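You operate a simulated robot arm through the tools that you are given. There is no shell and no other tool. Be economical: measure what you need, move in short steps, check, and stop when the job is done.

Carry out the task below with a simulated two-armed robot. There is one attempt and no reset: what you move stays moved.

Task
Put the small can marked "305" from the top of the wooden table on the desk top and the small can labelled "760" on the top of the white table. Open the yarn drawer, put the yellow ball on the top of the wooden table away in the inside the yarn drawer and shut the drawer again. Any order will do. Set down upright: small can, yellow ball.

The check looks at the end state, three seconds after you hand in, the way a careful person would. Anything else that was tipped, shoved, dropped, spilled or broken makes it a failure.

Robot
Two 7-joint arms with three-finger grippers on one trunk, on a base that drives. Base frame: it is fixed to the floor where the robot stands at the start and does not move with it; the origin is under the middle of the robot, x ahead of it, y to its left, z up. Units: mm, degrees, N and s.
The left shoulder is at the start at [30, 124, 1033], the right one opposite. With the tool pointing down near the work surface each hand reaches from about 100 to 780 mm from the robot's upright axis, wherever it stands, measured 20 degrees to its own side. Places, roughly: desk top [-2000, 1800, 900]; inside the yarn drawer [-1000, 100, 700]; top of the white table [-600, 1800, 900]; yarn drawer [-1000, 100, 700]. Payload 2.2 kg a hand.
The TCP of each hand is the grasp point between the finger pads, 28 mm short of the fingertips. In the tool frame z runs along the fingers and y along their closing line. Largest opening 102 mm; the body of the gripper starts 71 mm behind the TCP.
Orientation is told as [roll, pitch, yaw] about the base's x, y, z axes, in that order, counted from this pose: with the fingers straight down and closing along the base's y, the tool's x points along the base's -x, its y along +y and its z along -z.

Tools
- The arms move only by the tool apply_moves. It takes "left_deltas", "right_deltas" or both (then of equal length, played together; a hand with none holds still); each is a list of rows, each an object (a shift or turn left out is 0, a gripper value left out holds the last) with "offset": the shift along the tool's x, y, z in units of 40 mm (1.0 is 40 mm), a list of three; "angular": the turn, a rotation vector about the tool's x, y, z in units of 5 degrees (1.0 is 5 degrees), a list of three; "grip": the opening, from 0 (shut) to 1 (fully open). In form: [{"offset": [tx, ty, tz], "angular": [rx, ry, rz], "grip": grip}, ...]. A call has 1 to 20 rows; each row shifts and turns the commanded pose from where the row before left it, along the tool's axes as they then stand. A call with a number of a shift or a turn outside -1 to 1 is refused whole. Rows are played at 5 a second. More than 50 mm and 8.6 degrees between two rows, or a gripper value outside its range, and nothing of the call is played. A pose out of reach is approached as far as the arm can. The call stops where the force on the tool passes 40 N (or 10 N more than at its start, if that is more) or the arm is blocked; 0.2 s more then pass. The fingers move at their own pace and stop on an object; they squeeze with about 25 N. The grip force told is the motor's: it shows also when the fingers shut on nothing. Time passes only in rows, and 0.2 s behind the last, so rows that do not move let the fingers close. The reply holds the time, the measured pose of the TCP, the force on the tool along the base axes, the opening and the grip force, in the units named above and with some noise, with the torque about the TCP (base axes, N m) and any sound that the robot's microphone picked up, and new pictures: "views" is both (left out), scene, wrist or none (wrist: the cameras of the hands that moved).
- Cameras (640 x 400 px; columns grow to the right, rows downward): "scene" is now at [10.3, 46.2, 1735]; the picture's right is [0.57, -0.82, 0.00], its down [-0.77, -0.53, -0.36] and it looks along [0.30, 0.21, -0.93] (base axes); focal length 214 px, centre (320, 200). "left" rides on the left gripper at [72, 38, -86] in its tool frame; the picture's right is [-0.46, 0.89, 0.00], its down [-0.60, -0.32, -0.73] and it looks along [-0.65, -0.34, 0.68] (tool axes); focal length 256 px, centre (320, 200). "right" rides on the right gripper at [69, 44, -86] in its tool frame; the picture's right is [-0.53, 0.85, 0.00], its down [-0.58, -0.36, -0.73] and it looks along [-0.62, -0.39, 0.68] (tool axes); focal length 256 px, centre (320, 200). There is no depth. A picture from a camera that has moved, and an enlarged one, comes with that camera's place and axes in the base frame and with its lens. The place of the scene camera against the robot may be out by one fixed shift of up to 25 mm in any direction.
- raise_lower(by): slides the trunk up (or, below 0, down) by that many mm; the arms and the scene camera ride with it, the base frame stays. It gives what a move gives, with no picture.
- roll_base(legs): drives the robot by 1 to 6 legs, each [ahead, left, turn to the left] in mm, mm and degrees, along the robot's own axes; the way and the turn of a leg run together, so that a leg with both is an arc; at most 1500 mm and 180 degrees a leg. The arms and the cameras ride along, it lands a little off, and it stops where it bumps. It gives what a move gives, and a new picture of the scene camera.
- pan_tilt(pan, tilt): turns the head with the scene camera to pan (to the left, within 143 degrees either way) and tilt (down, from -29 to 69), counted from straight ahead of the robot. It gives what a move gives, and a new picture of the scene camera.
- enlarge(camera, box): a new picture of the part [left, top, right, bottom] of that camera's present view, enlarged. The clock stands still meanwhile.
- close_job(): hands the job in; it is judged then, once.

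Work in short steps. Places have to be worked out from the pictures, the camera data and where the tool is seen: move nearer, look again, correct. Check each grasp and each placing, and mend what went wrong. You have 165 turns and 260 pictures in all, those below and enlarged ones among them. Open the grippers and draw the arms clear of the work before you hand the job in, unless the task says otherwise; then end with one line.

The tools are called by a JSON object that holds its "op" and its "data". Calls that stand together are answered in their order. apply_moves: Moves the arms, as the interface text tells. Its arguments: {"type":"object","properties":{"left_deltas":{"type":"array"},"right_deltas":{"type":"array"},"views":{"type":"string","enum":["both","scene","wrist","none"]}},"required":[]} The other tools are called the same way: raise_lower (by) slides the trunk up or down; roll_base (legs) drives the base; pan_tilt (pan, tilt) turns the head that bears the scene camera; enlarge (camera, box) takes an enlarged picture of a part of a camera's view; close_job () hands the job in.

At the start:

```text
t: 0.0
left_tcp_pos: [443.3, 456.1, 1038.9]
left_ee_rot: [0.0, 0.0, -0.1]
left_contact_force: [0.1, -0.1, 0.3]
left_torque: [-0.01, 0.0, 0.03]
left_gripper_width: 101.8
left_grip_force: 0.1
right_tcp_pos: [340.2, 35.2, 1069.6]
right_ee_rot: [0.0, 0.1, 0.1]
right_contact_force: [-0.8, -0.4, 0.6]
right_torque: [-0.03, 0.0, 0.02]
right_gripper_width: 101.9
right_grip_force: 0.1
trunk travel left (down, up): [-275.0, 265.0]
robot x, y, heading: [1.4, 5.0, -0.2]
head pan, tilt: [34.6, 68.8]
```

scene: 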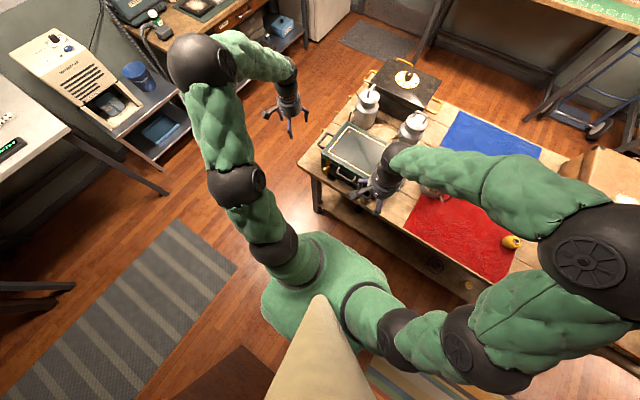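
right: 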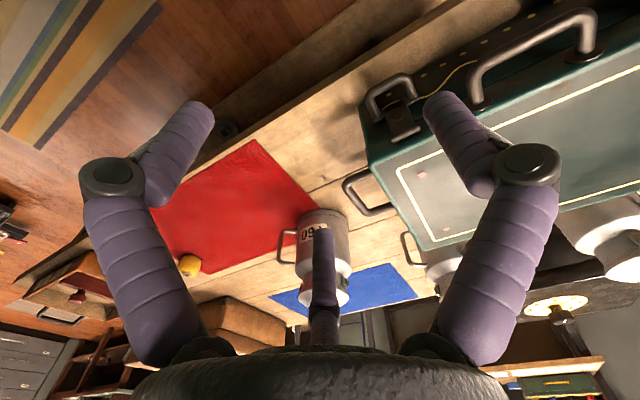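
left: 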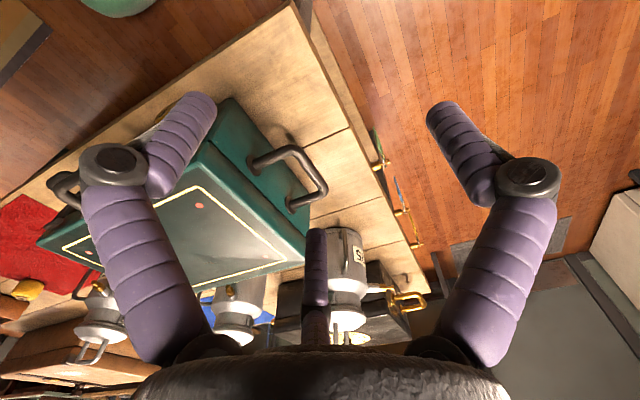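

The table ahead holds cans, a green box and a yellow ball. I look around with the head for the details.

{"op": "enlarge", "data": {"camera": "scene", "box": [290, 40, 560, 290]}}

{"op": "enlarge", "data": {"camera": "left", "box": [60, 200, 440, 360]}}

{"op": "pan_tilt", "data": {"pan": 0, "tilt": 50}}

```text
1.60 times, centred on (425, 165) of scene
camera zoom: at [10.3, 46.2, 1735.0], right [0.57, -0.82, 0.0], down [-0.77, -0.53, -0.36], along [0.3, 0.21, -0.93], focal length 343 px, centre (152, 256)
```

zoom: 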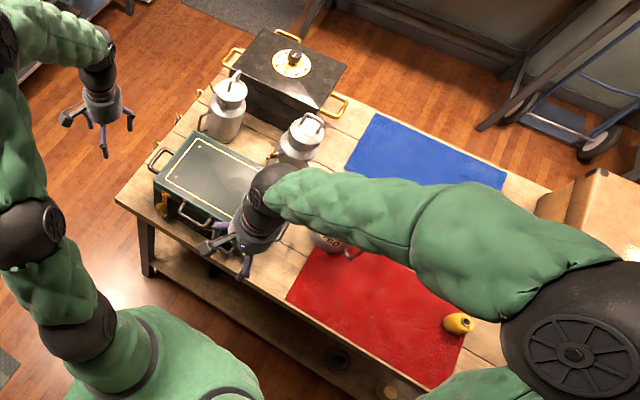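

```text
1.68 times, centred on (250, 280) of left
camera zoom: at [370.3, 495.5, 1125.8], right [0.46, 0.89, 0.0], down [0.6, -0.32, 0.73], along [0.65, -0.34, -0.68], focal length 431 px, centre (438, 65)
```

zoom: 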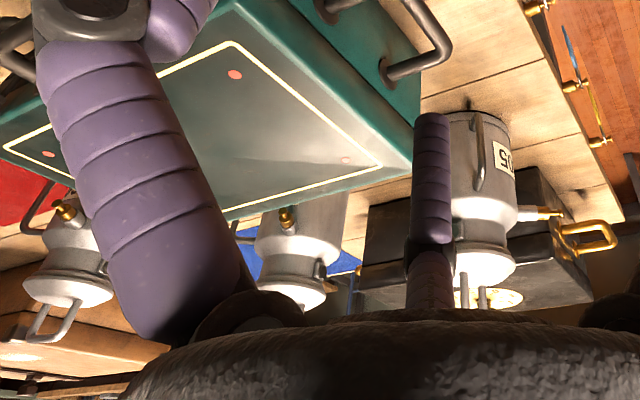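

```text
t: 1.0
left_tcp_pos: [442.4, 456.5, 1039.3]
left_ee_rot: [0.0, 0.0, 0.0]
left_contact_force: [0.4, -0.6, 0.5]
left_torque: [-0.02, 0.01, -0.01]
left_gripper_width: 102.2
left_grip_force: 0.0
right_tcp_pos: [341.0, 35.1, 1069.1]
right_ee_rot: [0.0, 0.0, 0.0]
right_contact_force: [-0.3, -0.1, -1.1]
right_torque: [0.01, -0.01, 0.02]
right_gripper_width: 102.0
right_grip_force: 0.1
trunk travel left (down, up): [-275.0, 265.0]
robot x, y, heading: [-2.0, 1.8, -0.3]
head pan, tilt: [0.0, 50.0]
camera scene: at [41.3, 14.6, 1756.9], right [0.0, -1.0, 0.0], down [-0.77, 0.0, -0.64], along [0.64, 0.0, -0.77], focal length 214 px, centre (320, 200)
```

scene: 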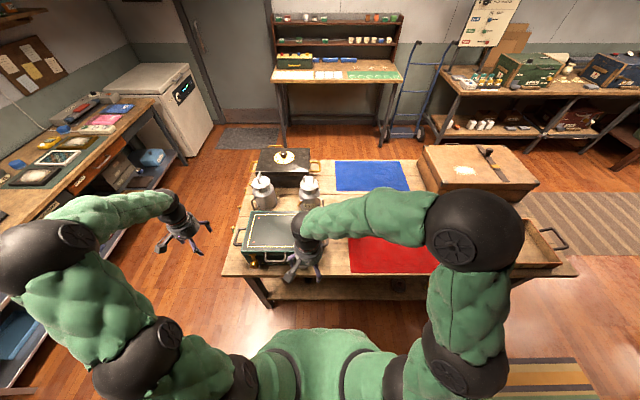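

Three cans are visible; I need to read each label.

{"op": "enlarge", "data": {"camera": "scene", "box": [230, 140, 350, 230]}}

{"op": "enlarge", "data": {"camera": "right", "box": [250, 190, 450, 320]}}

{"op": "enlarge", "data": {"camera": "left", "box": [310, 210, 430, 290]}}

{"op": "pan_tilt", "data": {"pan": 143, "tilt": 35}}

{"op": "pan_tilt", "data": {"pan": 80, "tilt": 35}}

{"op": "pan_tilt", "data": {"pan": -143, "tilt": 35}}

```text
4.44 times, centred on (290, 185) of scene
camera zoom: at [41.3, 14.6, 1756.9], right [0.0, -1.0, 0.0], down [-0.77, 0.0, -0.64], along [0.64, 0.0, -0.77], focal length 953 px, centre (453, 267)
```

zoom: 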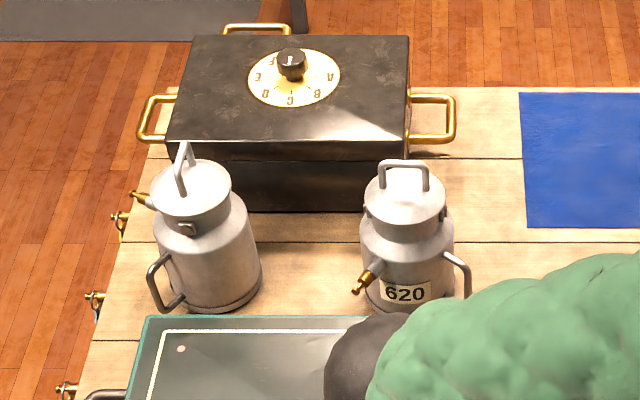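

```text
3.08 times, centred on (350, 255) of right
camera zoom: at [271.3, 77.6, 1155.5], right [0.53, 0.85, 0.0], down [0.58, -0.36, 0.73], along [0.62, -0.39, -0.68], focal length 788 px, centre (228, 31)
```

zoom: 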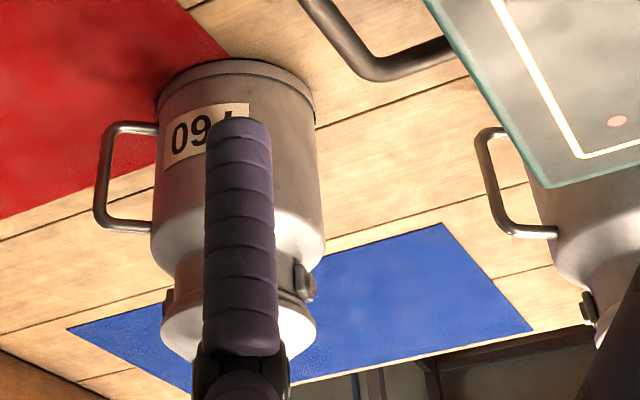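

```text
5.00 times, centred on (370, 250) of left
camera zoom: at [370.3, 495.5, 1125.8], right [0.46, 0.89, 0.0], down [0.6, -0.32, 0.73], along [0.65, -0.34, -0.68], focal length 1280 px, centre (70, -50)
```

zoom: 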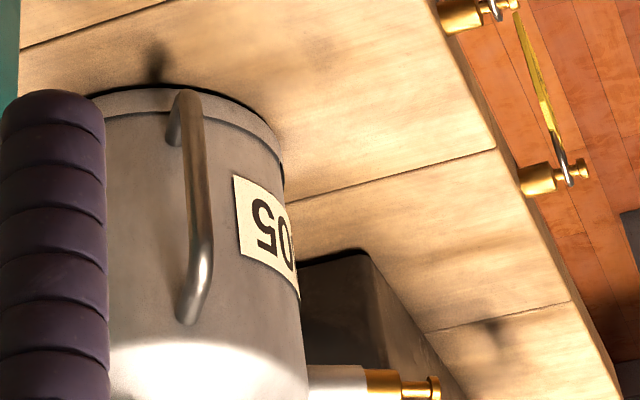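

```text
t: 3.3
left_tcp_pos: [443.3, 457.7, 1039.2]
left_ee_rot: [0.0, 0.0, 0.0]
left_contact_force: [0.2, 0.1, 0.1]
left_torque: [0.02, 0.01, 0.01]
left_gripper_width: 101.9
left_grip_force: 0.1
right_tcp_pos: [340.2, 32.0, 1070.3]
right_ee_rot: [-0.1, -0.1, 0.0]
right_contact_force: [-0.3, -0.4, -0.4]
right_torque: [0.0, 0.01, -0.03]
right_gripper_width: 101.9
right_grip_force: 0.1
trunk travel left (down, up): [-275.0, 265.0]
robot x, y, heading: [1.6, -0.8, 0.1]
head pan, tilt: [143.0, 35.0]
camera scene: at [-106.0, 67.5, 1778.7], right [0.6, 0.8, 0.0], down [0.46, -0.35, -0.82], along [-0.65, 0.49, -0.57], focal length 214 px, centre (320, 200)
```

scene: 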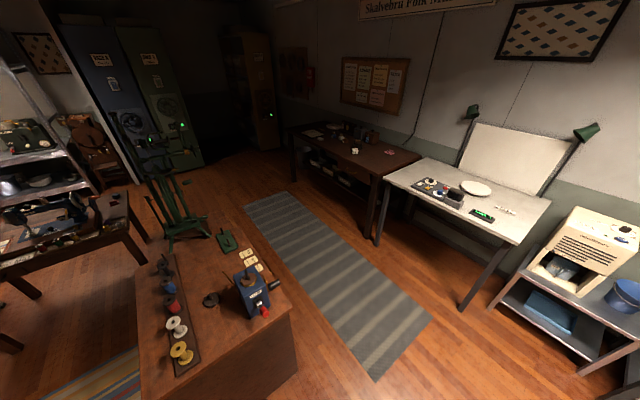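

```text
t: 4.6
left_tcp_pos: [441.9, 457.9, 1040.6]
left_ee_rot: [0.0, 0.0, 0.0]
left_contact_force: [0.0, -0.3, -0.8]
left_torque: [0.01, -0.01, 0.0]
left_gripper_width: 102.0
left_grip_force: 0.0
right_tcp_pos: [340.4, 34.3, 1069.2]
right_ee_rot: [0.0, 0.0, 0.0]
right_contact_force: [0.7, 0.1, -0.2]
right_torque: [-0.01, 0.03, -0.02]
right_gripper_width: 101.9
right_grip_force: 0.1
trunk travel left (down, up): [-275.0, 265.0]
robot x, y, heading: [-0.4, 1.0, -0.1]
head pan, tilt: [80.0, 35.0]
camera scene: at [-20.5, 101.2, 1778.6], right [0.98, -0.17, 0.0], down [-0.1, -0.56, -0.82], along [0.14, 0.81, -0.57], focal length 214 px, centre (320, 200)
```

scene: 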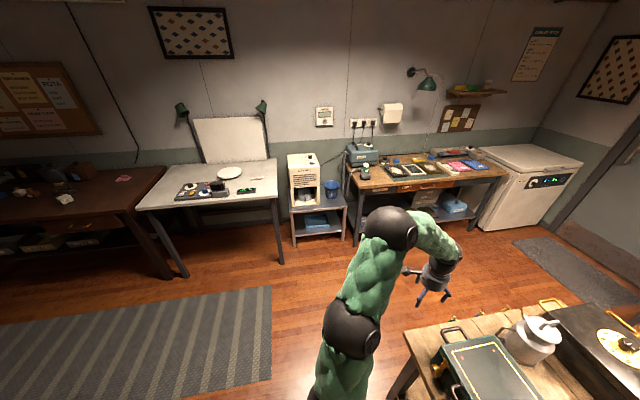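

```text
t: 7.8
left_tcp_pos: [442.5, 456.5, 1039.6]
left_ee_rot: [-0.1, 0.1, 0.1]
left_contact_force: [-0.5, -0.2, -0.1]
left_torque: [0.01, -0.01, 0.02]
left_gripper_width: 102.1
left_grip_force: 0.0
right_tcp_pos: [339.9, 33.0, 1069.1]
right_ee_rot: [0.0, 0.0, 0.0]
right_contact_force: [-0.4, -0.3, -0.7]
right_torque: [0.0, -0.01, 0.0]
right_gripper_width: 102.0
right_grip_force: 0.1
trunk travel left (down, up): [-275.0, 265.0]
robot x, y, heading: [4.7, 2.6, 0.2]
head pan, tilt: [-143.0, 35.0]
camera scene: at [-106.0, -38.6, 1778.7], right [-0.6, 0.8, 0.0], down [0.46, 0.35, -0.82], along [-0.65, -0.49, -0.57], focal length 214 px, centre (320, 200)
```

scene: 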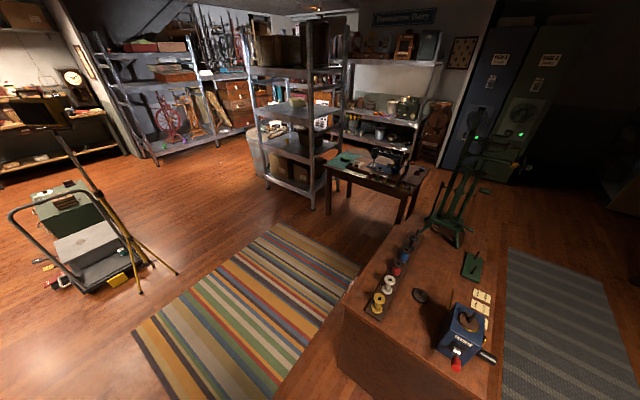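

The left can reads "?05", the middle "620", the one by the red cloth "?60". I move the right hand aside to get a clear view of the table.

{"op": "apply_moves", "data": {"right_deltas": [{"offset": [0, -1, -0.5]}, {"offset": [0, -1, -0.5]}, {"offset": [0, -1, -0.5]}, {"offset": [0, -1, 0]}, {"offset": [0, -1, 0]}, {"offset": [0, -1, 0]}, {"offset": [0, -1, 0]}, {"offset": [0, -1, 0]}], "views": "wrist"}}

{"op": "pan_tilt", "data": {"pan": -5, "tilt": 55}}

```text
t: 9.6
left_tcp_pos: [442.7, 456.1, 1039.6]
left_ee_rot: [0.1, 0.0, 0.0]
left_contact_force: [-1.1, -0.1, 0.3]
left_torque: [0.0, 0.01, -0.01]
left_gripper_width: 102.1
left_grip_force: 0.1
right_tcp_pos: [338.5, -286.9, 1128.3]
right_ee_rot: [0.0, 0.0, 0.1]
right_contact_force: [0.6, 0.6, 0.0]
right_torque: [0.04, -0.01, 0.01]
right_gripper_width: 101.9
right_grip_force: 0.0
trunk travel left (down, up): [-275.0, 265.0]
robot x, y, heading: [-3.9, -1.9, 0.0]
head pan, tilt: [-143.0, 35.0]
camera right: at [270.6, -244.0, 1214.1], right [0.53, 0.85, 0.0], down [0.58, -0.36, 0.73], along [0.62, -0.39, -0.68], focal length 256 px, centre (320, 200)
```

right: 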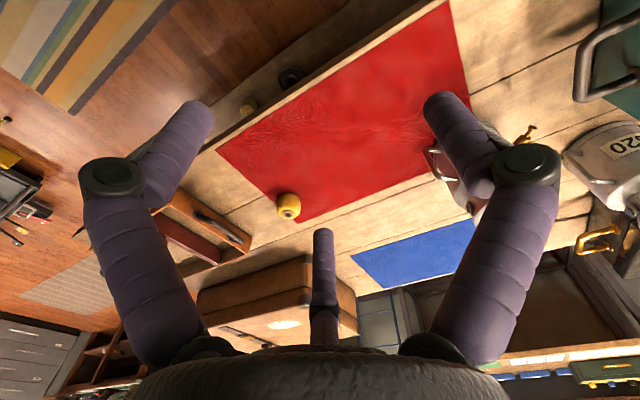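

```text
t: 11.8
left_tcp_pos: [444.1, 456.5, 1039.1]
left_ee_rot: [0.0, 0.0, 0.1]
left_contact_force: [-0.7, 0.0, 1.5]
left_torque: [-0.02, -0.02, 0.02]
left_gripper_width: 102.0
left_grip_force: 0.0
right_tcp_pos: [338.8, -285.1, 1128.2]
right_ee_rot: [0.0, 0.0, 0.0]
right_contact_force: [0.1, -0.1, 0.5]
right_torque: [0.04, -0.02, 0.0]
right_gripper_width: 102.0
right_grip_force: 0.0
trunk travel left (down, up): [-275.0, 265.0]
robot x, y, heading: [0.3, -1.3, -0.1]
head pan, tilt: [-5.0, 55.0]
camera scene: at [36.1, 8.0, 1750.4], right [-0.09, -1.0, 0.0], down [-0.82, 0.07, -0.57], along [0.57, -0.05, -0.82], focal length 214 px, centre (320, 200)
```

scene: 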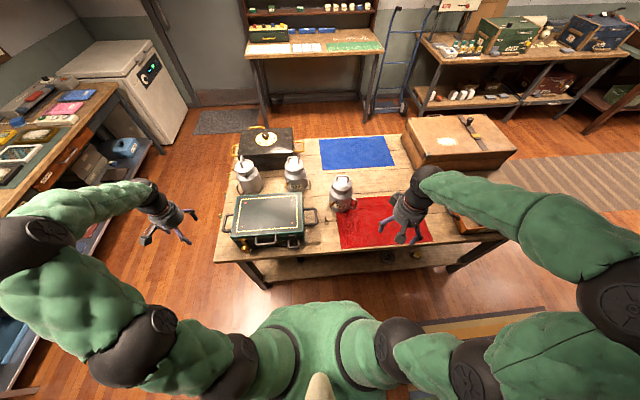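

{"op": "enlarge", "data": {"camera": "scene", "box": [210, 120, 370, 220]}}

{"op": "enlarge", "data": {"camera": "right", "box": [180, 60, 360, 260]}}

```text
4.00 times, centred on (290, 170) of scene
camera zoom: at [36.1, 8.0, 1750.4], right [-0.09, -1.0, 0.0], down [-0.82, 0.07, -0.57], along [0.57, -0.05, -0.82], focal length 858 px, centre (440, 320)
```

zoom: 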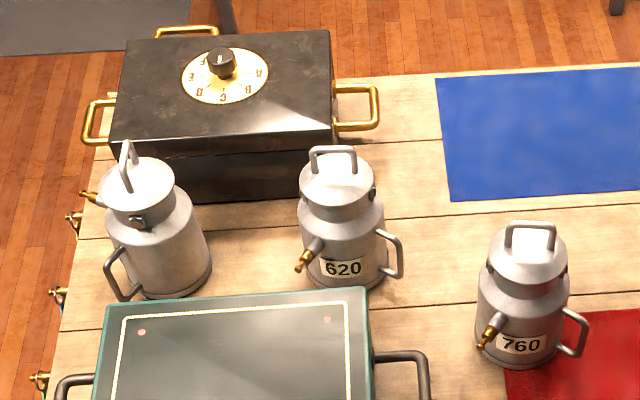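

```text
2.00 times, centred on (270, 160) of right
camera zoom: at [271.0, -242.8, 1214.2], right [0.53, 0.85, 0.0], down [0.58, -0.36, 0.73], along [0.62, -0.39, -0.68], focal length 512 px, centre (420, 280)
```

zoom: 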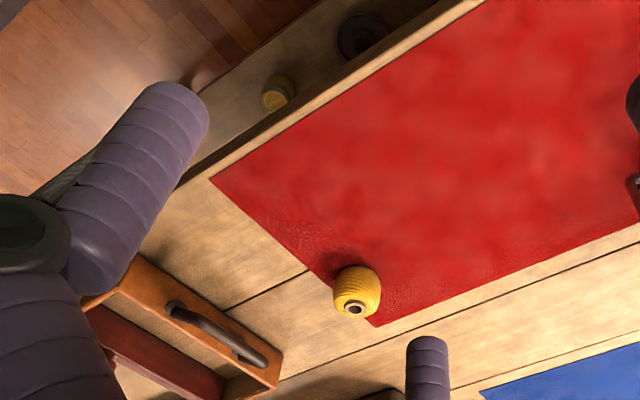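

Labels confirmed: 760 by the red cloth, 620 in the middle, and the left one is "?05". I check the room between the base and the table by looking straight down.

{"op": "pan_tilt", "data": {"pan": 0, "tilt": 69}}

```text
t: 12.6
left_tcp_pos: [443.0, 457.2, 1039.2]
left_ee_rot: [0.0, 0.0, 0.0]
left_contact_force: [-0.2, -0.3, 0.8]
left_torque: [-0.03, 0.0, 0.03]
left_gripper_width: 101.8
left_grip_force: 0.0
right_tcp_pos: [339.7, -286.5, 1128.4]
right_ee_rot: [0.0, -0.1, 0.1]
right_contact_force: [0.5, -0.2, 0.4]
right_torque: [0.02, -0.03, -0.05]
right_gripper_width: 102.1
right_grip_force: 0.0
trunk travel left (down, up): [-275.0, 265.0]
robot x, y, heading: [-1.2, -0.6, -0.1]
head pan, tilt: [0.0, 68.8]
camera scene: at [20.2, 14.3, 1735.0], right [0.0, -1.0, 0.0], down [-0.93, 0.0, -0.36], along [0.36, 0.0, -0.93], focal length 214 px, centre (320, 200)
```

scene: 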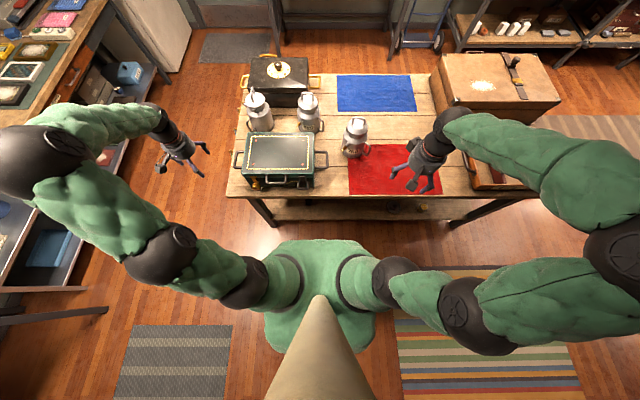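

There is free floor beside the robot. I shift the base left 200 and ahead 80 so the 305 can falls within the left arm's reach.

{"op": "roll_base", "data": {"legs": [[0, 200, 0], [80, 0, 0]]}}

{"op": "pan_tilt", "data": {"pan": 0, "tilt": 55}}

```text
t: 14.8
left_tcp_pos: [523.9, 653.8, 1037.7]
left_ee_rot: [-0.1, 0.1, 0.0]
left_contact_force: [0.7, 0.6, 0.2]
left_torque: [0.01, 0.08, 0.0]
left_gripper_width: 102.0
left_grip_force: 0.1
right_tcp_pos: [420.2, -89.7, 1127.8]
right_ee_rot: [0.0, 0.0, 0.1]
right_contact_force: [0.2, -0.6, -0.3]
right_torque: [-0.01, 0.05, -0.04]
right_gripper_width: 102.0
right_grip_force: 0.0
trunk travel left (down, up): [-275.0, 265.0]
robot x, y, heading: [77.3, 199.4, 0.1]
head pan, tilt: [0.0, 68.8]
camera scene: at [101.4, 211.2, 1734.9], right [0.0, -1.0, 0.0], down [-0.93, 0.0, -0.36], along [0.36, 0.0, -0.93], focal length 214 px, centre (320, 200)
```

scene: 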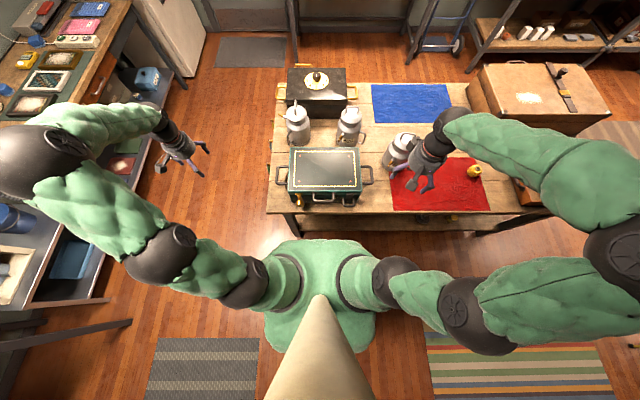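

```text
t: 15.5
left_tcp_pos: [521.7, 654.1, 1039.3]
left_ee_rot: [0.0, -0.1, 0.0]
left_contact_force: [0.1, 0.1, 0.9]
left_torque: [-0.01, -0.02, 0.01]
left_gripper_width: 101.9
left_grip_force: 0.0
right_tcp_pos: [418.8, -89.3, 1129.0]
right_ee_rot: [0.0, 0.1, 0.0]
right_contact_force: [-1.1, 0.2, -0.1]
right_torque: [0.05, 0.0, -0.02]
right_gripper_width: 102.2
right_grip_force: 0.1
trunk travel left (down, up): [-275.0, 265.0]
robot x, y, heading: [78.3, 195.5, 0.1]
head pan, tilt: [0.0, 55.0]
camera scene: at [114.7, 211.3, 1750.4], right [0.0, -1.0, 0.0], down [-0.82, 0.0, -0.57], along [0.57, 0.0, -0.82], focal length 214 px, centre (320, 200)
```

scene: 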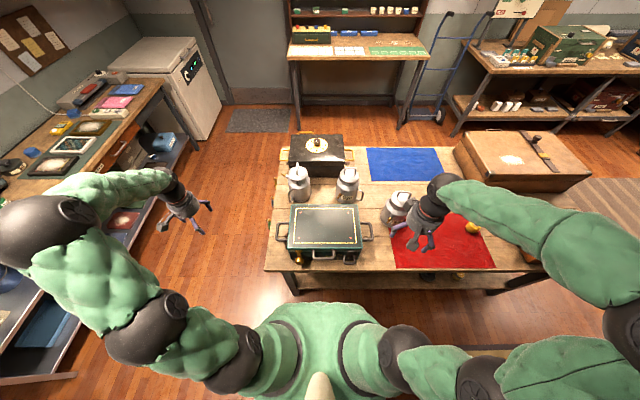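

{"op": "enlarge", "data": {"camera": "scene", "box": [270, 130, 430, 270]}}

{"op": "enlarge", "data": {"camera": "left", "box": [0, 100, 320, 300]}}

```text
2.86 times, centred on (350, 200) of scene
camera zoom: at [114.7, 211.3, 1750.4], right [0.0, -1.0, 0.0], down [-0.82, 0.0, -0.57], along [0.57, 0.0, -0.82], focal length 613 px, centre (234, 200)
```

zoom: 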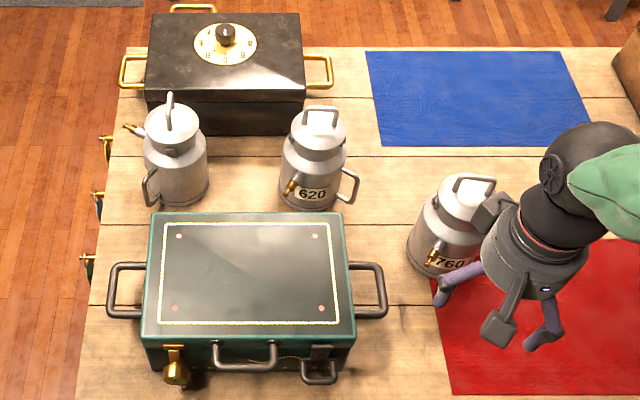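

```text
2.00 times, centred on (160, 200) of left
camera zoom: at [449.2, 692.2, 1125.9], right [0.47, 0.89, 0.0], down [0.6, -0.32, 0.73], along [0.65, -0.34, -0.68], focal length 512 px, centre (640, 200)
```

zoom: 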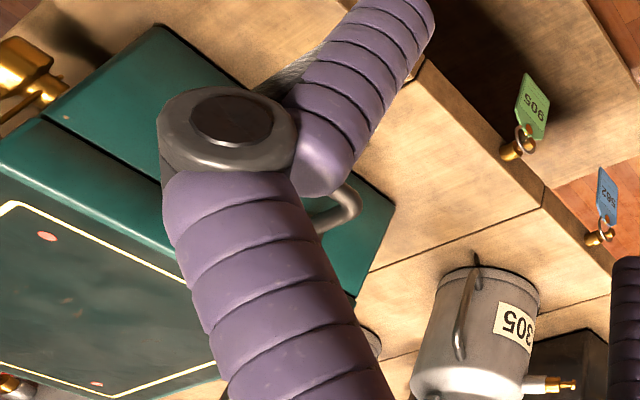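

305 confirmed; the can stands near [794, 314] with its top handle running along x. I lift the left hand and bring it above the can.

{"op": "apply_moves", "data": {"left_deltas": [{"offset": [0, 0, -1]}, {"offset": [0, 0, -1]}, {"offset": [-0.5, -0.85, 0]}, {"offset": [-0.5, -0.85, 0]}, {"offset": [-0.5, -0.85, 0]}, {"offset": [-0.5, -0.85, 0]}, {"offset": [-0.5, -0.85, 0]}, {"offset": [-0.5, -0.85, 0]}, {"offset": [-0.6, -0.85, 0]}, {"offset": [-0.6, -0.85, 0]}, {"offset": [-0.6, -0.85, 0]}, {"offset": [-0.6, -0.85, 0]}], "views": "both"}}

```text
t: 18.1
left_tcp_pos: [740.1, 312.1, 1119.3]
left_ee_rot: [0.0, 0.1, -0.1]
left_contact_force: [1.0, -1.1, 0.1]
left_torque: [0.04, 0.05, -0.03]
left_gripper_width: 101.8
left_grip_force: 0.1
right_tcp_pos: [420.5, -90.0, 1127.5]
right_ee_rot: [0.0, 0.1, 0.0]
right_contact_force: [0.0, 0.4, -0.6]
right_torque: [0.01, 0.01, 0.01]
right_gripper_width: 101.8
right_grip_force: 0.0
trunk travel left (down, up): [-275.0, 265.0]
robot x, y, heading: [77.9, 196.2, -0.1]
head pan, tilt: [0.0, 55.0]
camera scene: at [116.8, 209.6, 1750.3], right [0.0, -1.0, 0.0], down [-0.82, 0.0, -0.57], along [0.57, 0.0, -0.82], focal length 214 px, centre (320, 200)
camera left: at [667.4, 351.1, 1205.3], right [0.46, 0.89, 0.0], down [0.61, -0.32, 0.73], along [0.65, -0.34, -0.68], focal length 256 px, centre (320, 200)
```

scene: 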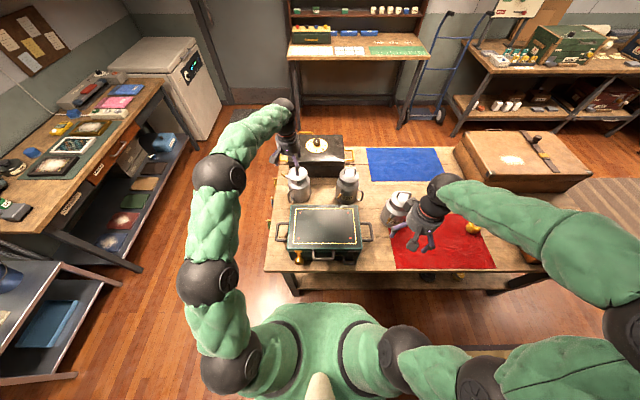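
left: 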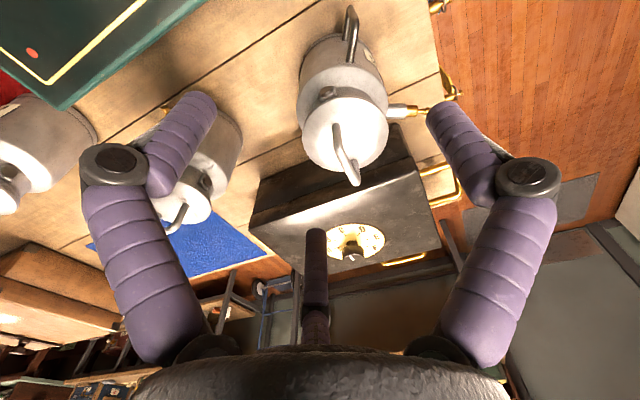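

From two wrist views I judge the can axis at about [813, 302], handle top near z 1005, turned about -7°. I align above it and descend partway.

{"op": "apply_moves", "data": {"left_deltas": [{"angular": [0, 0, 0.7]}, {"angular": [0, 0, 0.7], "grip": 0.7}, {"offset": [-0.95, 0, 0]}, {"offset": [-0.95, 0, 0]}, {"offset": [0, 0, 1]}, {"offset": [0, 0, 0.9]}], "views": "wrist"}}

```text
t: 19.5
left_tcp_pos: [812.4, 304.1, 1043.5]
left_ee_rot: [0.0, 0.1, -7.0]
left_contact_force: [0.0, -0.2, 1.0]
left_torque: [0.01, 0.01, -0.02]
left_gripper_width: 71.2
left_grip_force: 0.1
right_tcp_pos: [419.7, -89.9, 1128.8]
right_ee_rot: [0.0, 0.1, 0.0]
right_contact_force: [0.0, 1.0, -0.4]
right_torque: [0.03, 0.01, -0.01]
right_gripper_width: 102.0
right_grip_force: 0.1
trunk travel left (down, up): [-275.0, 265.0]
robot x, y, heading: [79.4, 196.7, -0.2]
head pan, tilt: [0.0, 55.0]
camera left: at [745.5, 351.4, 1129.5], right [0.57, 0.82, 0.0], down [0.56, -0.39, 0.73], along [0.6, -0.42, -0.68], focal length 256 px, centre (320, 200)
```

left: 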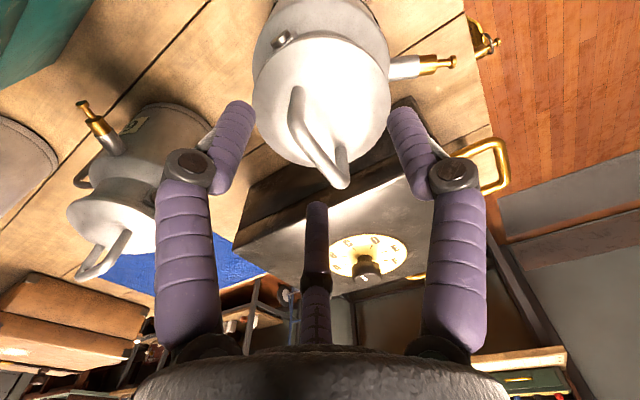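

The bar sits between the fingers, about 10 mm farther ahead. I go down to straddle the handle and check.

{"op": "apply_moves", "data": {"left_deltas": [{"offset": [-0.27, -0.1, 0.4]}, {"offset": [0, 0, 0.3]}, {"offset": [0, 0, 0.3]}], "views": "wrist"}}

```text
t: 20.3
left_tcp_pos: [823.1, 298.1, 1001.7]
left_ee_rot: [0.0, 0.0, -7.0]
left_contact_force: [-0.4, 0.6, -0.2]
left_torque: [0.01, -0.01, 0.02]
left_gripper_width: 71.4
left_grip_force: 0.0
right_tcp_pos: [419.2, -90.1, 1128.1]
right_ee_rot: [-0.1, 0.2, 0.1]
right_contact_force: [0.0, -0.4, -0.5]
right_torque: [0.01, 0.0, -0.01]
right_gripper_width: 102.1
right_grip_force: 0.0
trunk travel left (down, up): [-275.0, 265.0]
robot x, y, heading: [82.3, 200.6, 0.0]
head pan, tilt: [0.0, 55.0]
camera left: at [755.9, 345.5, 1088.7], right [0.57, 0.82, 0.0], down [0.56, -0.39, 0.73], along [0.6, -0.42, -0.68], focal length 256 px, centre (320, 200)
```

left: 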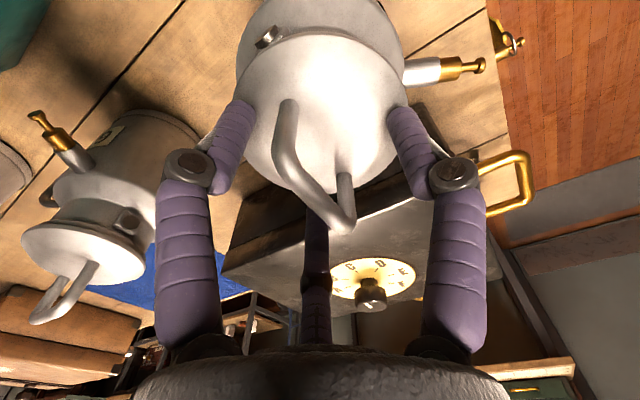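

The bar is now at the TCP level between the fingers. I close the gripper.

{"op": "apply_moves", "data": {"left_deltas": [{"grip": 0}, {"grip": 0}, {"grip": 0}, {"grip": 0}], "views": "wrist"}}

```text
t: 21.2
left_tcp_pos: [826.4, 301.1, 1013.8]
left_ee_rot: [0.0, -0.9, -6.7]
left_contact_force: [-6.8, 1.1, 13.5]
left_torque: [0.11, 0.48, -0.02]
left_gripper_width: 13.6
left_grip_force: 24.8
right_tcp_pos: [418.5, -89.3, 1127.8]
right_ee_rot: [0.0, 0.1, 0.0]
right_contact_force: [0.9, 0.1, -1.0]
right_torque: [-0.03, 0.02, 0.0]
right_gripper_width: 101.9
right_grip_force: 0.1
trunk travel left (down, up): [-275.0, 265.0]
robot x, y, heading: [81.6, 193.2, 0.1]
head pan, tilt: [0.0, 55.0]
stopped in row 4 (left hand): the force on the tool passed its limit at 41 N (the readings are from after the stop); the commanded pose is now the measured one
camera left: at [757.1, 347.0, 1098.3], right [0.57, 0.82, 0.01], down [0.55, -0.38, 0.74], along [0.61, -0.41, -0.67], focal length 256 px, centre (320, 200)
```

left: 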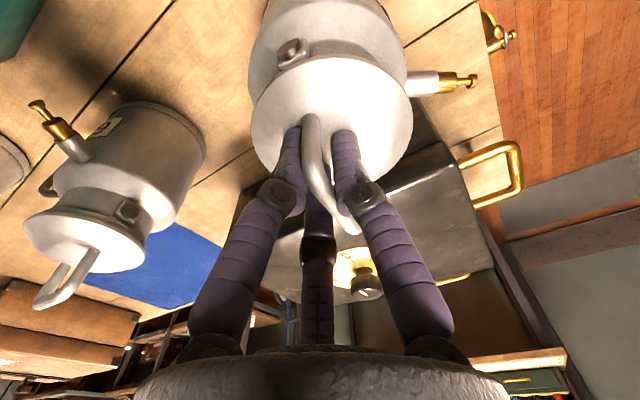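

The fingers' swing pushed against the lid, but they hold the bar (13.6 mm, 25 N). I lift gently 40 mm and check.

{"op": "apply_moves", "data": {"left_deltas": [{"offset": [0, 0, -0.2], "grip": 0}, {"offset": [0, 0, -0.4], "grip": 0}, {"offset": [0, 0, -0.6], "grip": 0}, {"offset": [0, 0, -0.8], "grip": 0}], "views": "both"}}

```text
t: 22.2
left_tcp_pos: [821.5, 298.1, 1089.3]
left_ee_rot: [0.0, -0.6, -6.9]
left_contact_force: [-0.3, -0.4, -1.6]
left_torque: [0.0, -0.01, 0.02]
left_gripper_width: 13.3
left_grip_force: 24.9
left hand out of reach, approached as far as the arm can: row 4
right_tcp_pos: [418.8, -89.8, 1128.2]
right_ee_rot: [-0.1, 0.0, 0.1]
right_contact_force: [-0.7, 0.0, 0.1]
right_torque: [0.01, -0.01, 0.0]
right_gripper_width: 102.0
right_grip_force: 0.0
trunk travel left (down, up): [-275.0, 265.0]
robot x, y, heading: [78.9, 199.0, 0.0]
head pan, tilt: [0.0, 55.0]
heard: snap
camera scene: at [113.9, 211.1, 1750.5], right [0.0, -1.0, 0.0], down [-0.82, 0.0, -0.57], along [0.57, 0.0, -0.82], focal length 214 px, centre (320, 200)
camera left: at [751.8, 345.5, 1175.0], right [0.57, 0.82, 0.01], down [0.55, -0.39, 0.74], along [0.61, -0.42, -0.68], focal length 256 px, centre (320, 200)
```

scene: 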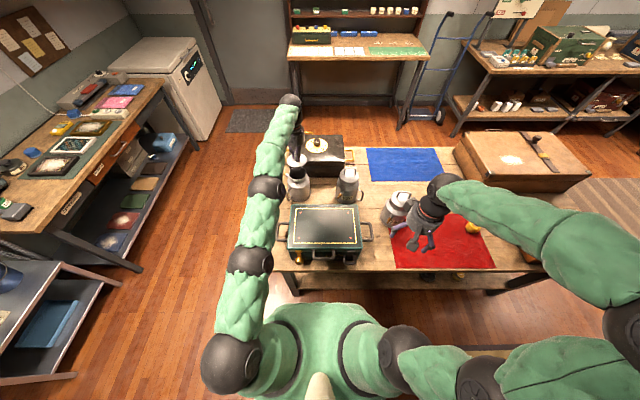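
left: 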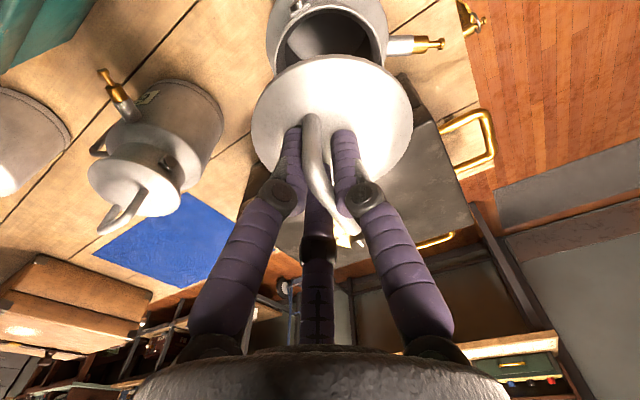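

The lid came off alone with a snap, so it is a separate snap-on lid: I must put it back and hold the can by its neck instead. I lower the lid back on slowly, and also enlarge the right hand to understand the gripper shape.

{"op": "enlarge", "data": {"camera": "scene", "box": [380, 160, 480, 260]}}

{"op": "apply_moves", "data": {"left_deltas": [{"offset": [-0.11, 0.09, 0.5], "grip": 0}, {"offset": [0, 0, 0.6], "grip": 0}, {"offset": [0, 0, 0.4], "grip": 0}], "views": "wrist"}}

```text
4.00 times, centred on (430, 210) of scene
camera zoom: at [113.9, 211.1, 1750.5], right [0.0, -1.0, 0.0], down [-0.82, 0.0, -0.57], along [0.57, 0.0, -0.82], focal length 858 px, centre (-120, 160)
```

zoom: 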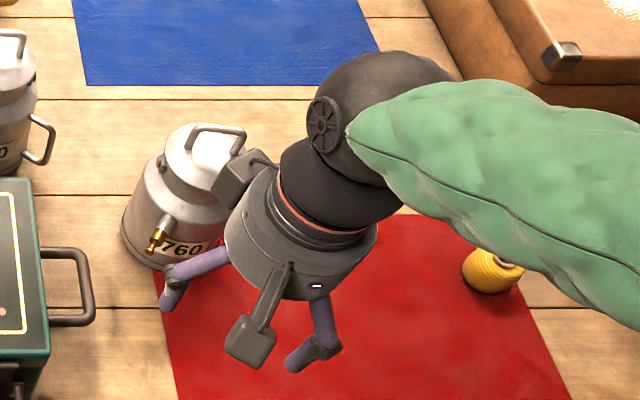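

```text
t: 23.0
left_tcp_pos: [826.5, 303.9, 1027.1]
left_ee_rot: [0.0, -0.6, -6.9]
left_contact_force: [0.3, 0.3, -1.4]
left_torque: [-0.01, 0.04, -0.02]
left_gripper_width: 13.4
left_grip_force: 25.2
right_tcp_pos: [419.3, -89.4, 1128.5]
right_ee_rot: [0.0, 0.1, -0.1]
right_contact_force: [-0.4, -0.2, 0.1]
right_torque: [0.02, -0.01, 0.01]
right_gripper_width: 101.8
right_grip_force: 0.0
trunk travel left (down, up): [-275.0, 265.0]
robot x, y, heading: [77.6, 196.0, 0.2]
head pan, tilt: [0.0, 55.0]
camera left: at [758.5, 350.0, 1112.8], right [0.57, 0.82, 0.0], down [0.55, -0.39, 0.74], along [0.61, -0.42, -0.68], focal length 256 px, centre (320, 200)
```

left: 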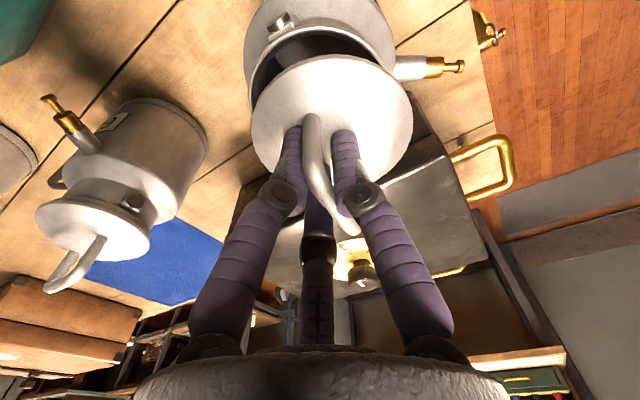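

The lid is straight above the rim. I press it down in small steps until it seats.

{"op": "apply_moves", "data": {"left_deltas": [{"offset": [0, 0, 0.15], "grip": 0}, {"offset": [0, 0, 0.1], "grip": 0}, {"offset": [0, 0, 0.1], "grip": 0}, {"offset": [0, 0, 0.1], "grip": 0}], "views": "wrist"}}

```text
t: 24.0
left_tcp_pos: [826.3, 302.2, 1012.2]
left_ee_rot: [0.0, -0.7, -6.8]
left_contact_force: [-2.1, -0.7, 5.7]
left_torque: [-0.05, -0.13, 0.02]
left_gripper_width: 13.3
left_grip_force: 24.9
right_tcp_pos: [418.4, -90.8, 1127.6]
right_ee_rot: [0.0, 0.0, 0.0]
right_contact_force: [1.0, 0.9, -0.5]
right_torque: [-0.03, -0.02, -0.03]
right_gripper_width: 101.9
right_grip_force: 0.0
trunk travel left (down, up): [-275.0, 265.0]
robot x, y, heading: [77.4, 198.1, 0.1]
head pan, tilt: [0.0, 55.0]
camera left: at [757.9, 349.8, 1097.6], right [0.57, 0.82, 0.01], down [0.55, -0.39, 0.74], along [0.61, -0.42, -0.67], focal length 256 px, centre (320, 200)
```

left: 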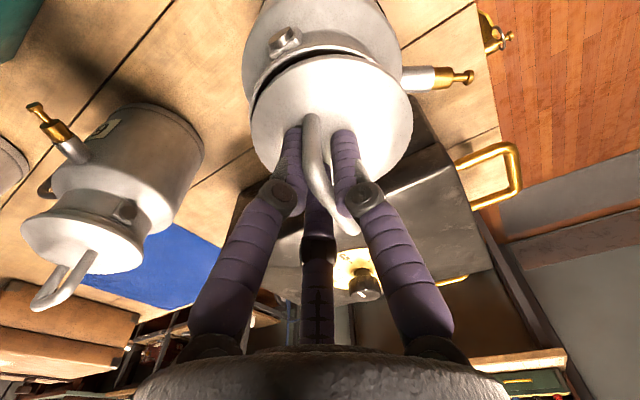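

Contact begins, but a small gap shows still. I press a little further and listen for the snap.

{"op": "apply_moves", "data": {"left_deltas": [{"offset": [0, 0, 0.08], "grip": 0}, {"offset": [0, 0, 0.08], "grip": 0}, {"offset": [0, 0, 0.08], "grip": 0}, {"offset": [0, 0, 0.08], "grip": 0}], "views": "wrist"}}

```text
t: 24.9
left_tcp_pos: [827.8, 304.2, 1010.3]
left_ee_rot: [0.0, -1.5, -6.5]
left_contact_force: [-7.2, 0.3, 15.0]
left_torque: [-0.04, 0.59, 0.04]
left_gripper_width: 13.5
left_grip_force: 25.2
right_tcp_pos: [417.6, -89.3, 1127.7]
right_ee_rot: [0.0, 0.0, 0.0]
right_contact_force: [0.2, -1.2, 0.0]
right_torque: [-0.04, 0.03, 0.01]
right_gripper_width: 102.0
right_grip_force: 0.0
trunk travel left (down, up): [-275.0, 265.0]
robot x, y, heading: [76.2, 196.3, -0.2]
head pan, tilt: [0.0, 55.0]
stopped in row 4 (left hand): the force on the tool passed its limit at 43 N (the readings are from after the stop); the commanded pose is now the measured one
camera left: at [759.0, 351.0, 1095.0], right [0.56, 0.83, 0.01], down [0.54, -0.38, 0.75], along [0.62, -0.41, -0.66], focal length 256 px, centre (320, 200)
```

left: 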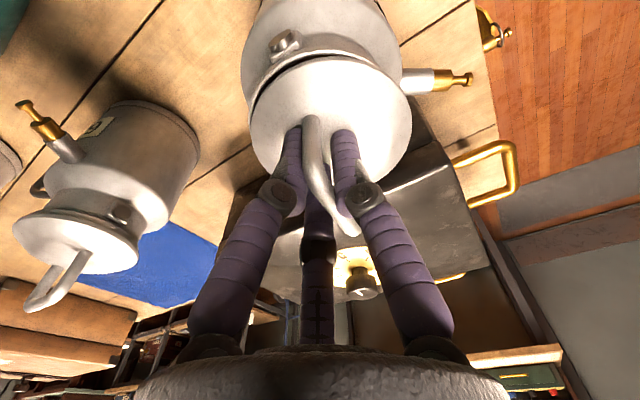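

It is pressed to about the original height at 43 N. I open the fingers, back up and inspect the lid.

{"op": "apply_moves", "data": {"left_deltas": [{"grip": 0.5}, {"grip": 0.5}, {"offset": [0, 0, -1]}, {"offset": [0.5, 0, -0.6]}], "views": "both"}}

{"op": "enlarge", "data": {"camera": "left", "box": [220, 0, 480, 220]}}

{"op": "enlarge", "data": {"camera": "scene", "box": [270, 150, 370, 220]}}

```text
t: 25.9
left_tcp_pos: [805.7, 307.5, 1070.9]
left_ee_rot: [0.0, -1.3, -6.7]
left_contact_force: [-0.1, 0.4, -1.3]
left_torque: [0.0, -0.06, -0.03]
left_gripper_width: 50.9
left_grip_force: 0.0
right_tcp_pos: [416.5, -88.9, 1128.7]
right_ee_rot: [0.0, -0.1, -0.1]
right_contact_force: [0.2, 0.1, -0.5]
right_torque: [-0.01, -0.04, 0.01]
right_gripper_width: 102.1
right_grip_force: 0.1
trunk travel left (down, up): [-275.0, 265.0]
robot x, y, heading: [76.5, 196.2, 0.2]
head pan, tilt: [0.0, 55.0]
camera scene: at [113.1, 212.0, 1750.5], right [0.0, -1.0, 0.0], down [-0.82, 0.0, -0.57], along [0.57, 0.0, -0.82], focal length 214 px, centre (320, 200)
camera left: at [736.3, 354.1, 1155.5], right [0.56, 0.83, 0.01], down [0.55, -0.38, 0.75], along [0.62, -0.41, -0.67], focal length 256 px, centre (320, 200)
```

scene: 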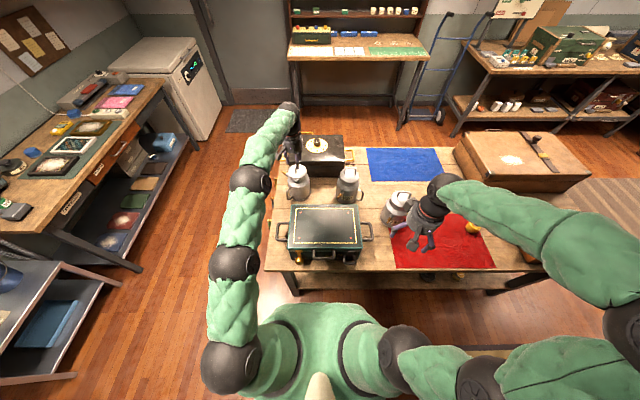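
left: 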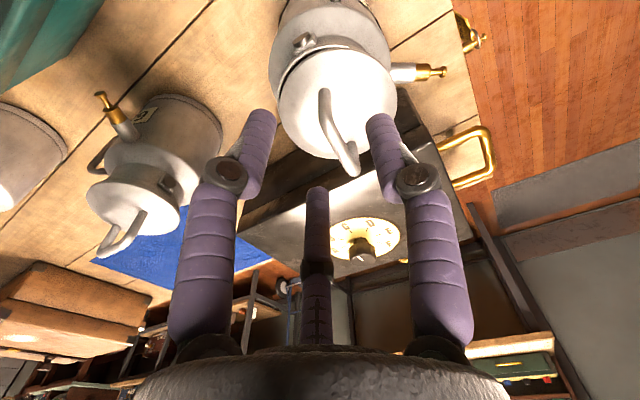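

```text
1.82 times, centred on (350, 110) of left
camera zoom: at [736.3, 354.1, 1155.5], right [0.56, 0.83, 0.01], down [0.55, -0.38, 0.75], along [0.62, -0.41, -0.67], focal length 465 px, centre (266, 364)
```

zoom: 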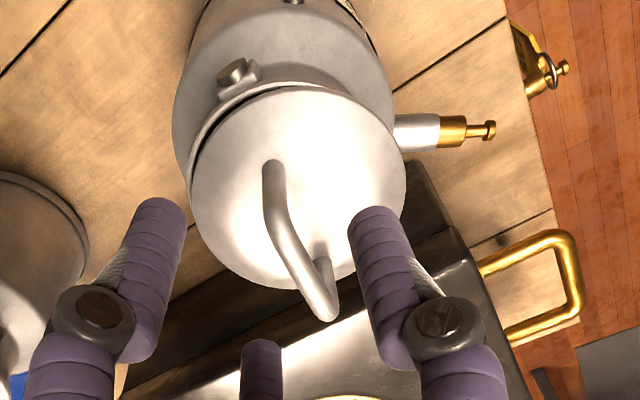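

```text
5.71 times, centred on (320, 185) of scene
camera zoom: at [113.1, 212.0, 1750.5], right [0.0, -1.0, 0.0], down [-0.82, 0.0, -0.57], along [0.57, 0.0, -0.82], focal length 1226 px, centre (320, 286)
```

zoom: 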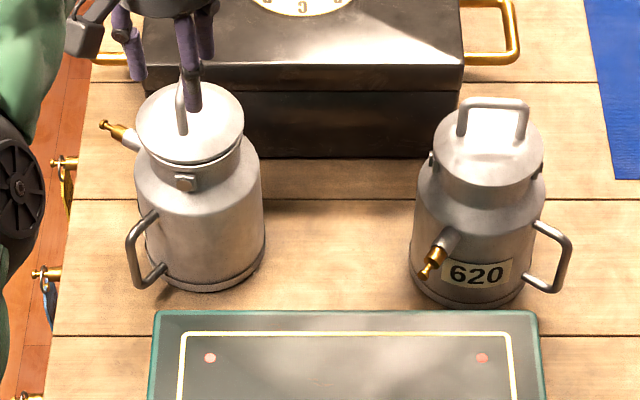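

The lid is on but a thin gap shows; the arm is near the limit of its reach. I raise the trunk by 150 so the arm works in a better posture, then look again.

{"op": "raise_lower", "data": {"by": 150}}

{"op": "apply_moves", "data": {"left_deltas": [{"offset": [-0.3, -0.1, 1], "angular": [0, 0.26, 0]}, {"offset": [-0.2, 0, 1]}, {"offset": [0, 0, 1]}, {"offset": [0, 0, 0.9]}], "views": "wrist"}}

```text
t: 27.7
left_tcp_pos: [807.2, 306.2, 1220.3]
left_ee_rot: [-0.1, -1.3, -6.7]
left_contact_force: [-0.2, 0.4, 0.0]
left_torque: [0.0, 0.0, 0.0]
left_gripper_width: 51.3
left_grip_force: 0.1
right_tcp_pos: [418.6, -88.5, 1277.7]
right_ee_rot: [-0.1, 0.1, 0.0]
right_contact_force: [1.6, 0.6, -0.9]
right_torque: [-0.02, -0.03, 0.01]
right_gripper_width: 102.0
right_grip_force: 0.0
trunk travel left (down, up): [-425.0, 115.0]
robot x, y, heading: [78.7, 197.9, 0.0]
head pan, tilt: [0.0, 55.0]
```

```text
t: 28.7
left_tcp_pos: [831.7, 300.0, 1064.2]
left_ee_rot: [0.0, -0.1, -6.6]
left_contact_force: [0.1, 0.0, 0.7]
left_torque: [0.0, 0.04, 0.01]
left_gripper_width: 51.0
left_grip_force: 0.0
right_tcp_pos: [420.3, -88.9, 1276.9]
right_ee_rot: [0.1, 0.0, 0.0]
right_contact_force: [0.3, -0.8, 0.0]
right_torque: [0.0, 0.03, -0.05]
right_gripper_width: 101.9
right_grip_force: 0.0
trunk travel left (down, up): [-425.0, 115.0]
robot x, y, heading: [78.7, 199.7, -0.1]
head pan, tilt: [0.0, 55.0]
camera left: at [762.8, 346.8, 1150.7], right [0.56, 0.83, 0.0], down [0.56, -0.39, 0.73], along [0.6, -0.41, -0.68], focal length 256 px, centre (320, 200)
```

left: 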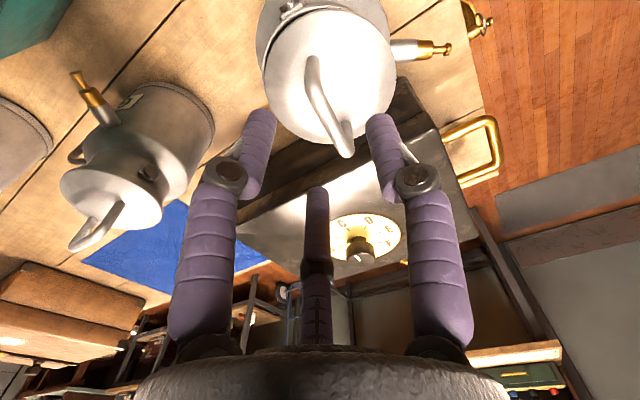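

The lid looks displaced a few mm toward +y. I regrasp the handle, ease it up slightly and reseat it centred.

{"op": "apply_moves", "data": {"left_deltas": [{"offset": [0.12, 0, 0.6]}, {"offset": [0, 0, 0.62]}, {"grip": 0}, {"grip": 0}, {"grip": 0}, {"grip": 0}], "views": "wrist"}}

```text
t: 30.1
left_tcp_pos: [824.3, 299.4, 1014.9]
left_ee_rot: [-0.1, 0.1, -6.6]
left_contact_force: [0.5, -0.1, -0.2]
left_torque: [-0.02, 0.05, 0.0]
left_gripper_width: 13.6
left_grip_force: 25.2
right_tcp_pos: [418.6, -89.8, 1278.2]
right_ee_rot: [0.0, -0.1, 0.0]
right_contact_force: [-0.2, -0.1, -0.5]
right_torque: [-0.01, -0.02, -0.02]
right_gripper_width: 102.3
right_grip_force: 0.2
trunk travel left (down, up): [-425.0, 115.0]
robot x, y, heading: [77.8, 197.4, 0.1]
head pan, tilt: [0.0, 55.0]
camera left: at [757.0, 347.0, 1101.9], right [0.56, 0.83, 0.0], down [0.56, -0.39, 0.73], along [0.6, -0.41, -0.68], focal length 256 px, centre (320, 200)
```

left: 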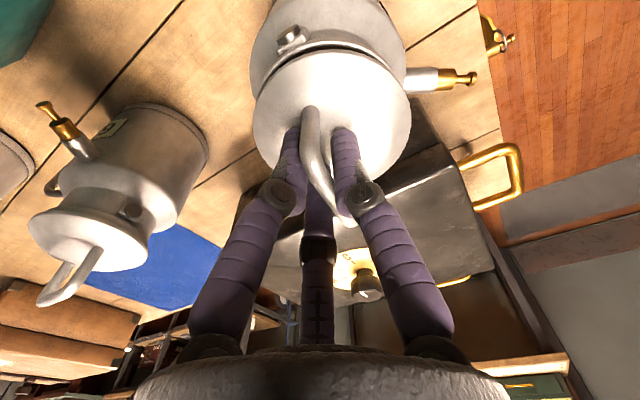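

The lid is held again, level but not seated. I lift it 30 mm to compare its centre with the neck opening.

{"op": "apply_moves", "data": {"left_deltas": [{"offset": [0, 0, -0.4], "grip": 0}, {"offset": [0, 0, -0.4], "grip": 0}, {"grip": 0}], "views": "none"}}

{"op": "enlarge", "data": {"camera": "left", "box": [220, 0, 480, 220]}}

{"op": "enlarge", "data": {"camera": "scene", "box": [270, 150, 370, 270]}}

```text
t: 30.9
left_tcp_pos: [825.4, 299.7, 1048.3]
left_ee_rot: [-0.1, 0.0, -6.7]
left_contact_force: [0.2, 0.1, -0.8]
left_torque: [0.03, 0.03, 0.01]
left_gripper_width: 13.6
left_grip_force: 24.5
right_tcp_pos: [418.9, -88.6, 1277.8]
right_ee_rot: [0.0, 0.0, 0.1]
right_contact_force: [-0.3, -0.1, 0.6]
right_torque: [-0.02, 0.03, 0.03]
right_gripper_width: 102.0
right_grip_force: 0.0
trunk travel left (down, up): [-425.0, 115.0]
robot x, y, heading: [79.4, 197.7, 0.0]
head pan, tilt: [0.0, 55.0]
```

```text
1.82 times, centred on (350, 110) of left
camera zoom: at [757.5, 346.7, 1135.0], right [0.56, 0.83, 0.0], down [0.56, -0.39, 0.73], along [0.6, -0.41, -0.68], focal length 465 px, centre (266, 364)
```

zoom: 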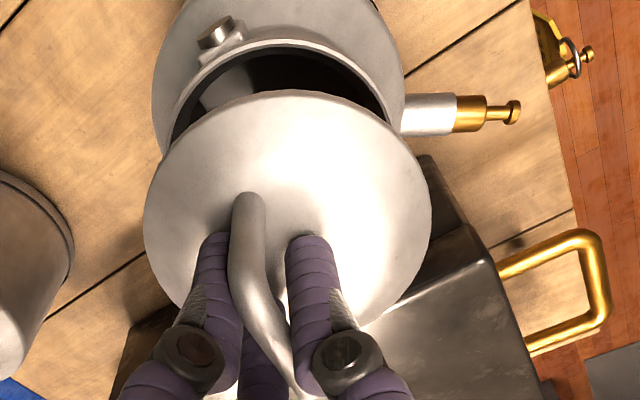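

```text
3.33 times, centred on (320, 210) of scene
camera zoom: at [115.5, 211.2, 1900.4], right [0.0, -1.0, 0.0], down [-0.82, 0.0, -0.57], along [0.57, 0.0, -0.82], focal length 715 px, centre (320, 167)
```

zoom: 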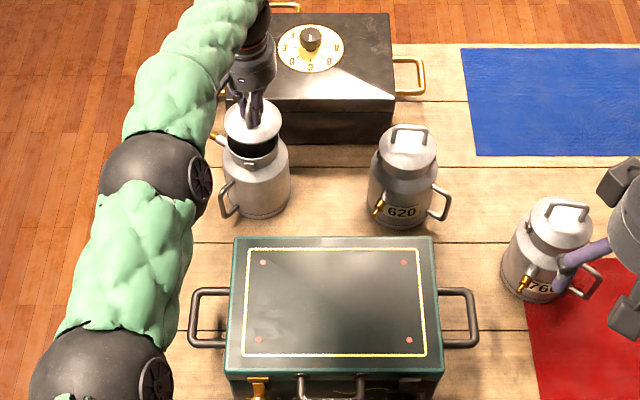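

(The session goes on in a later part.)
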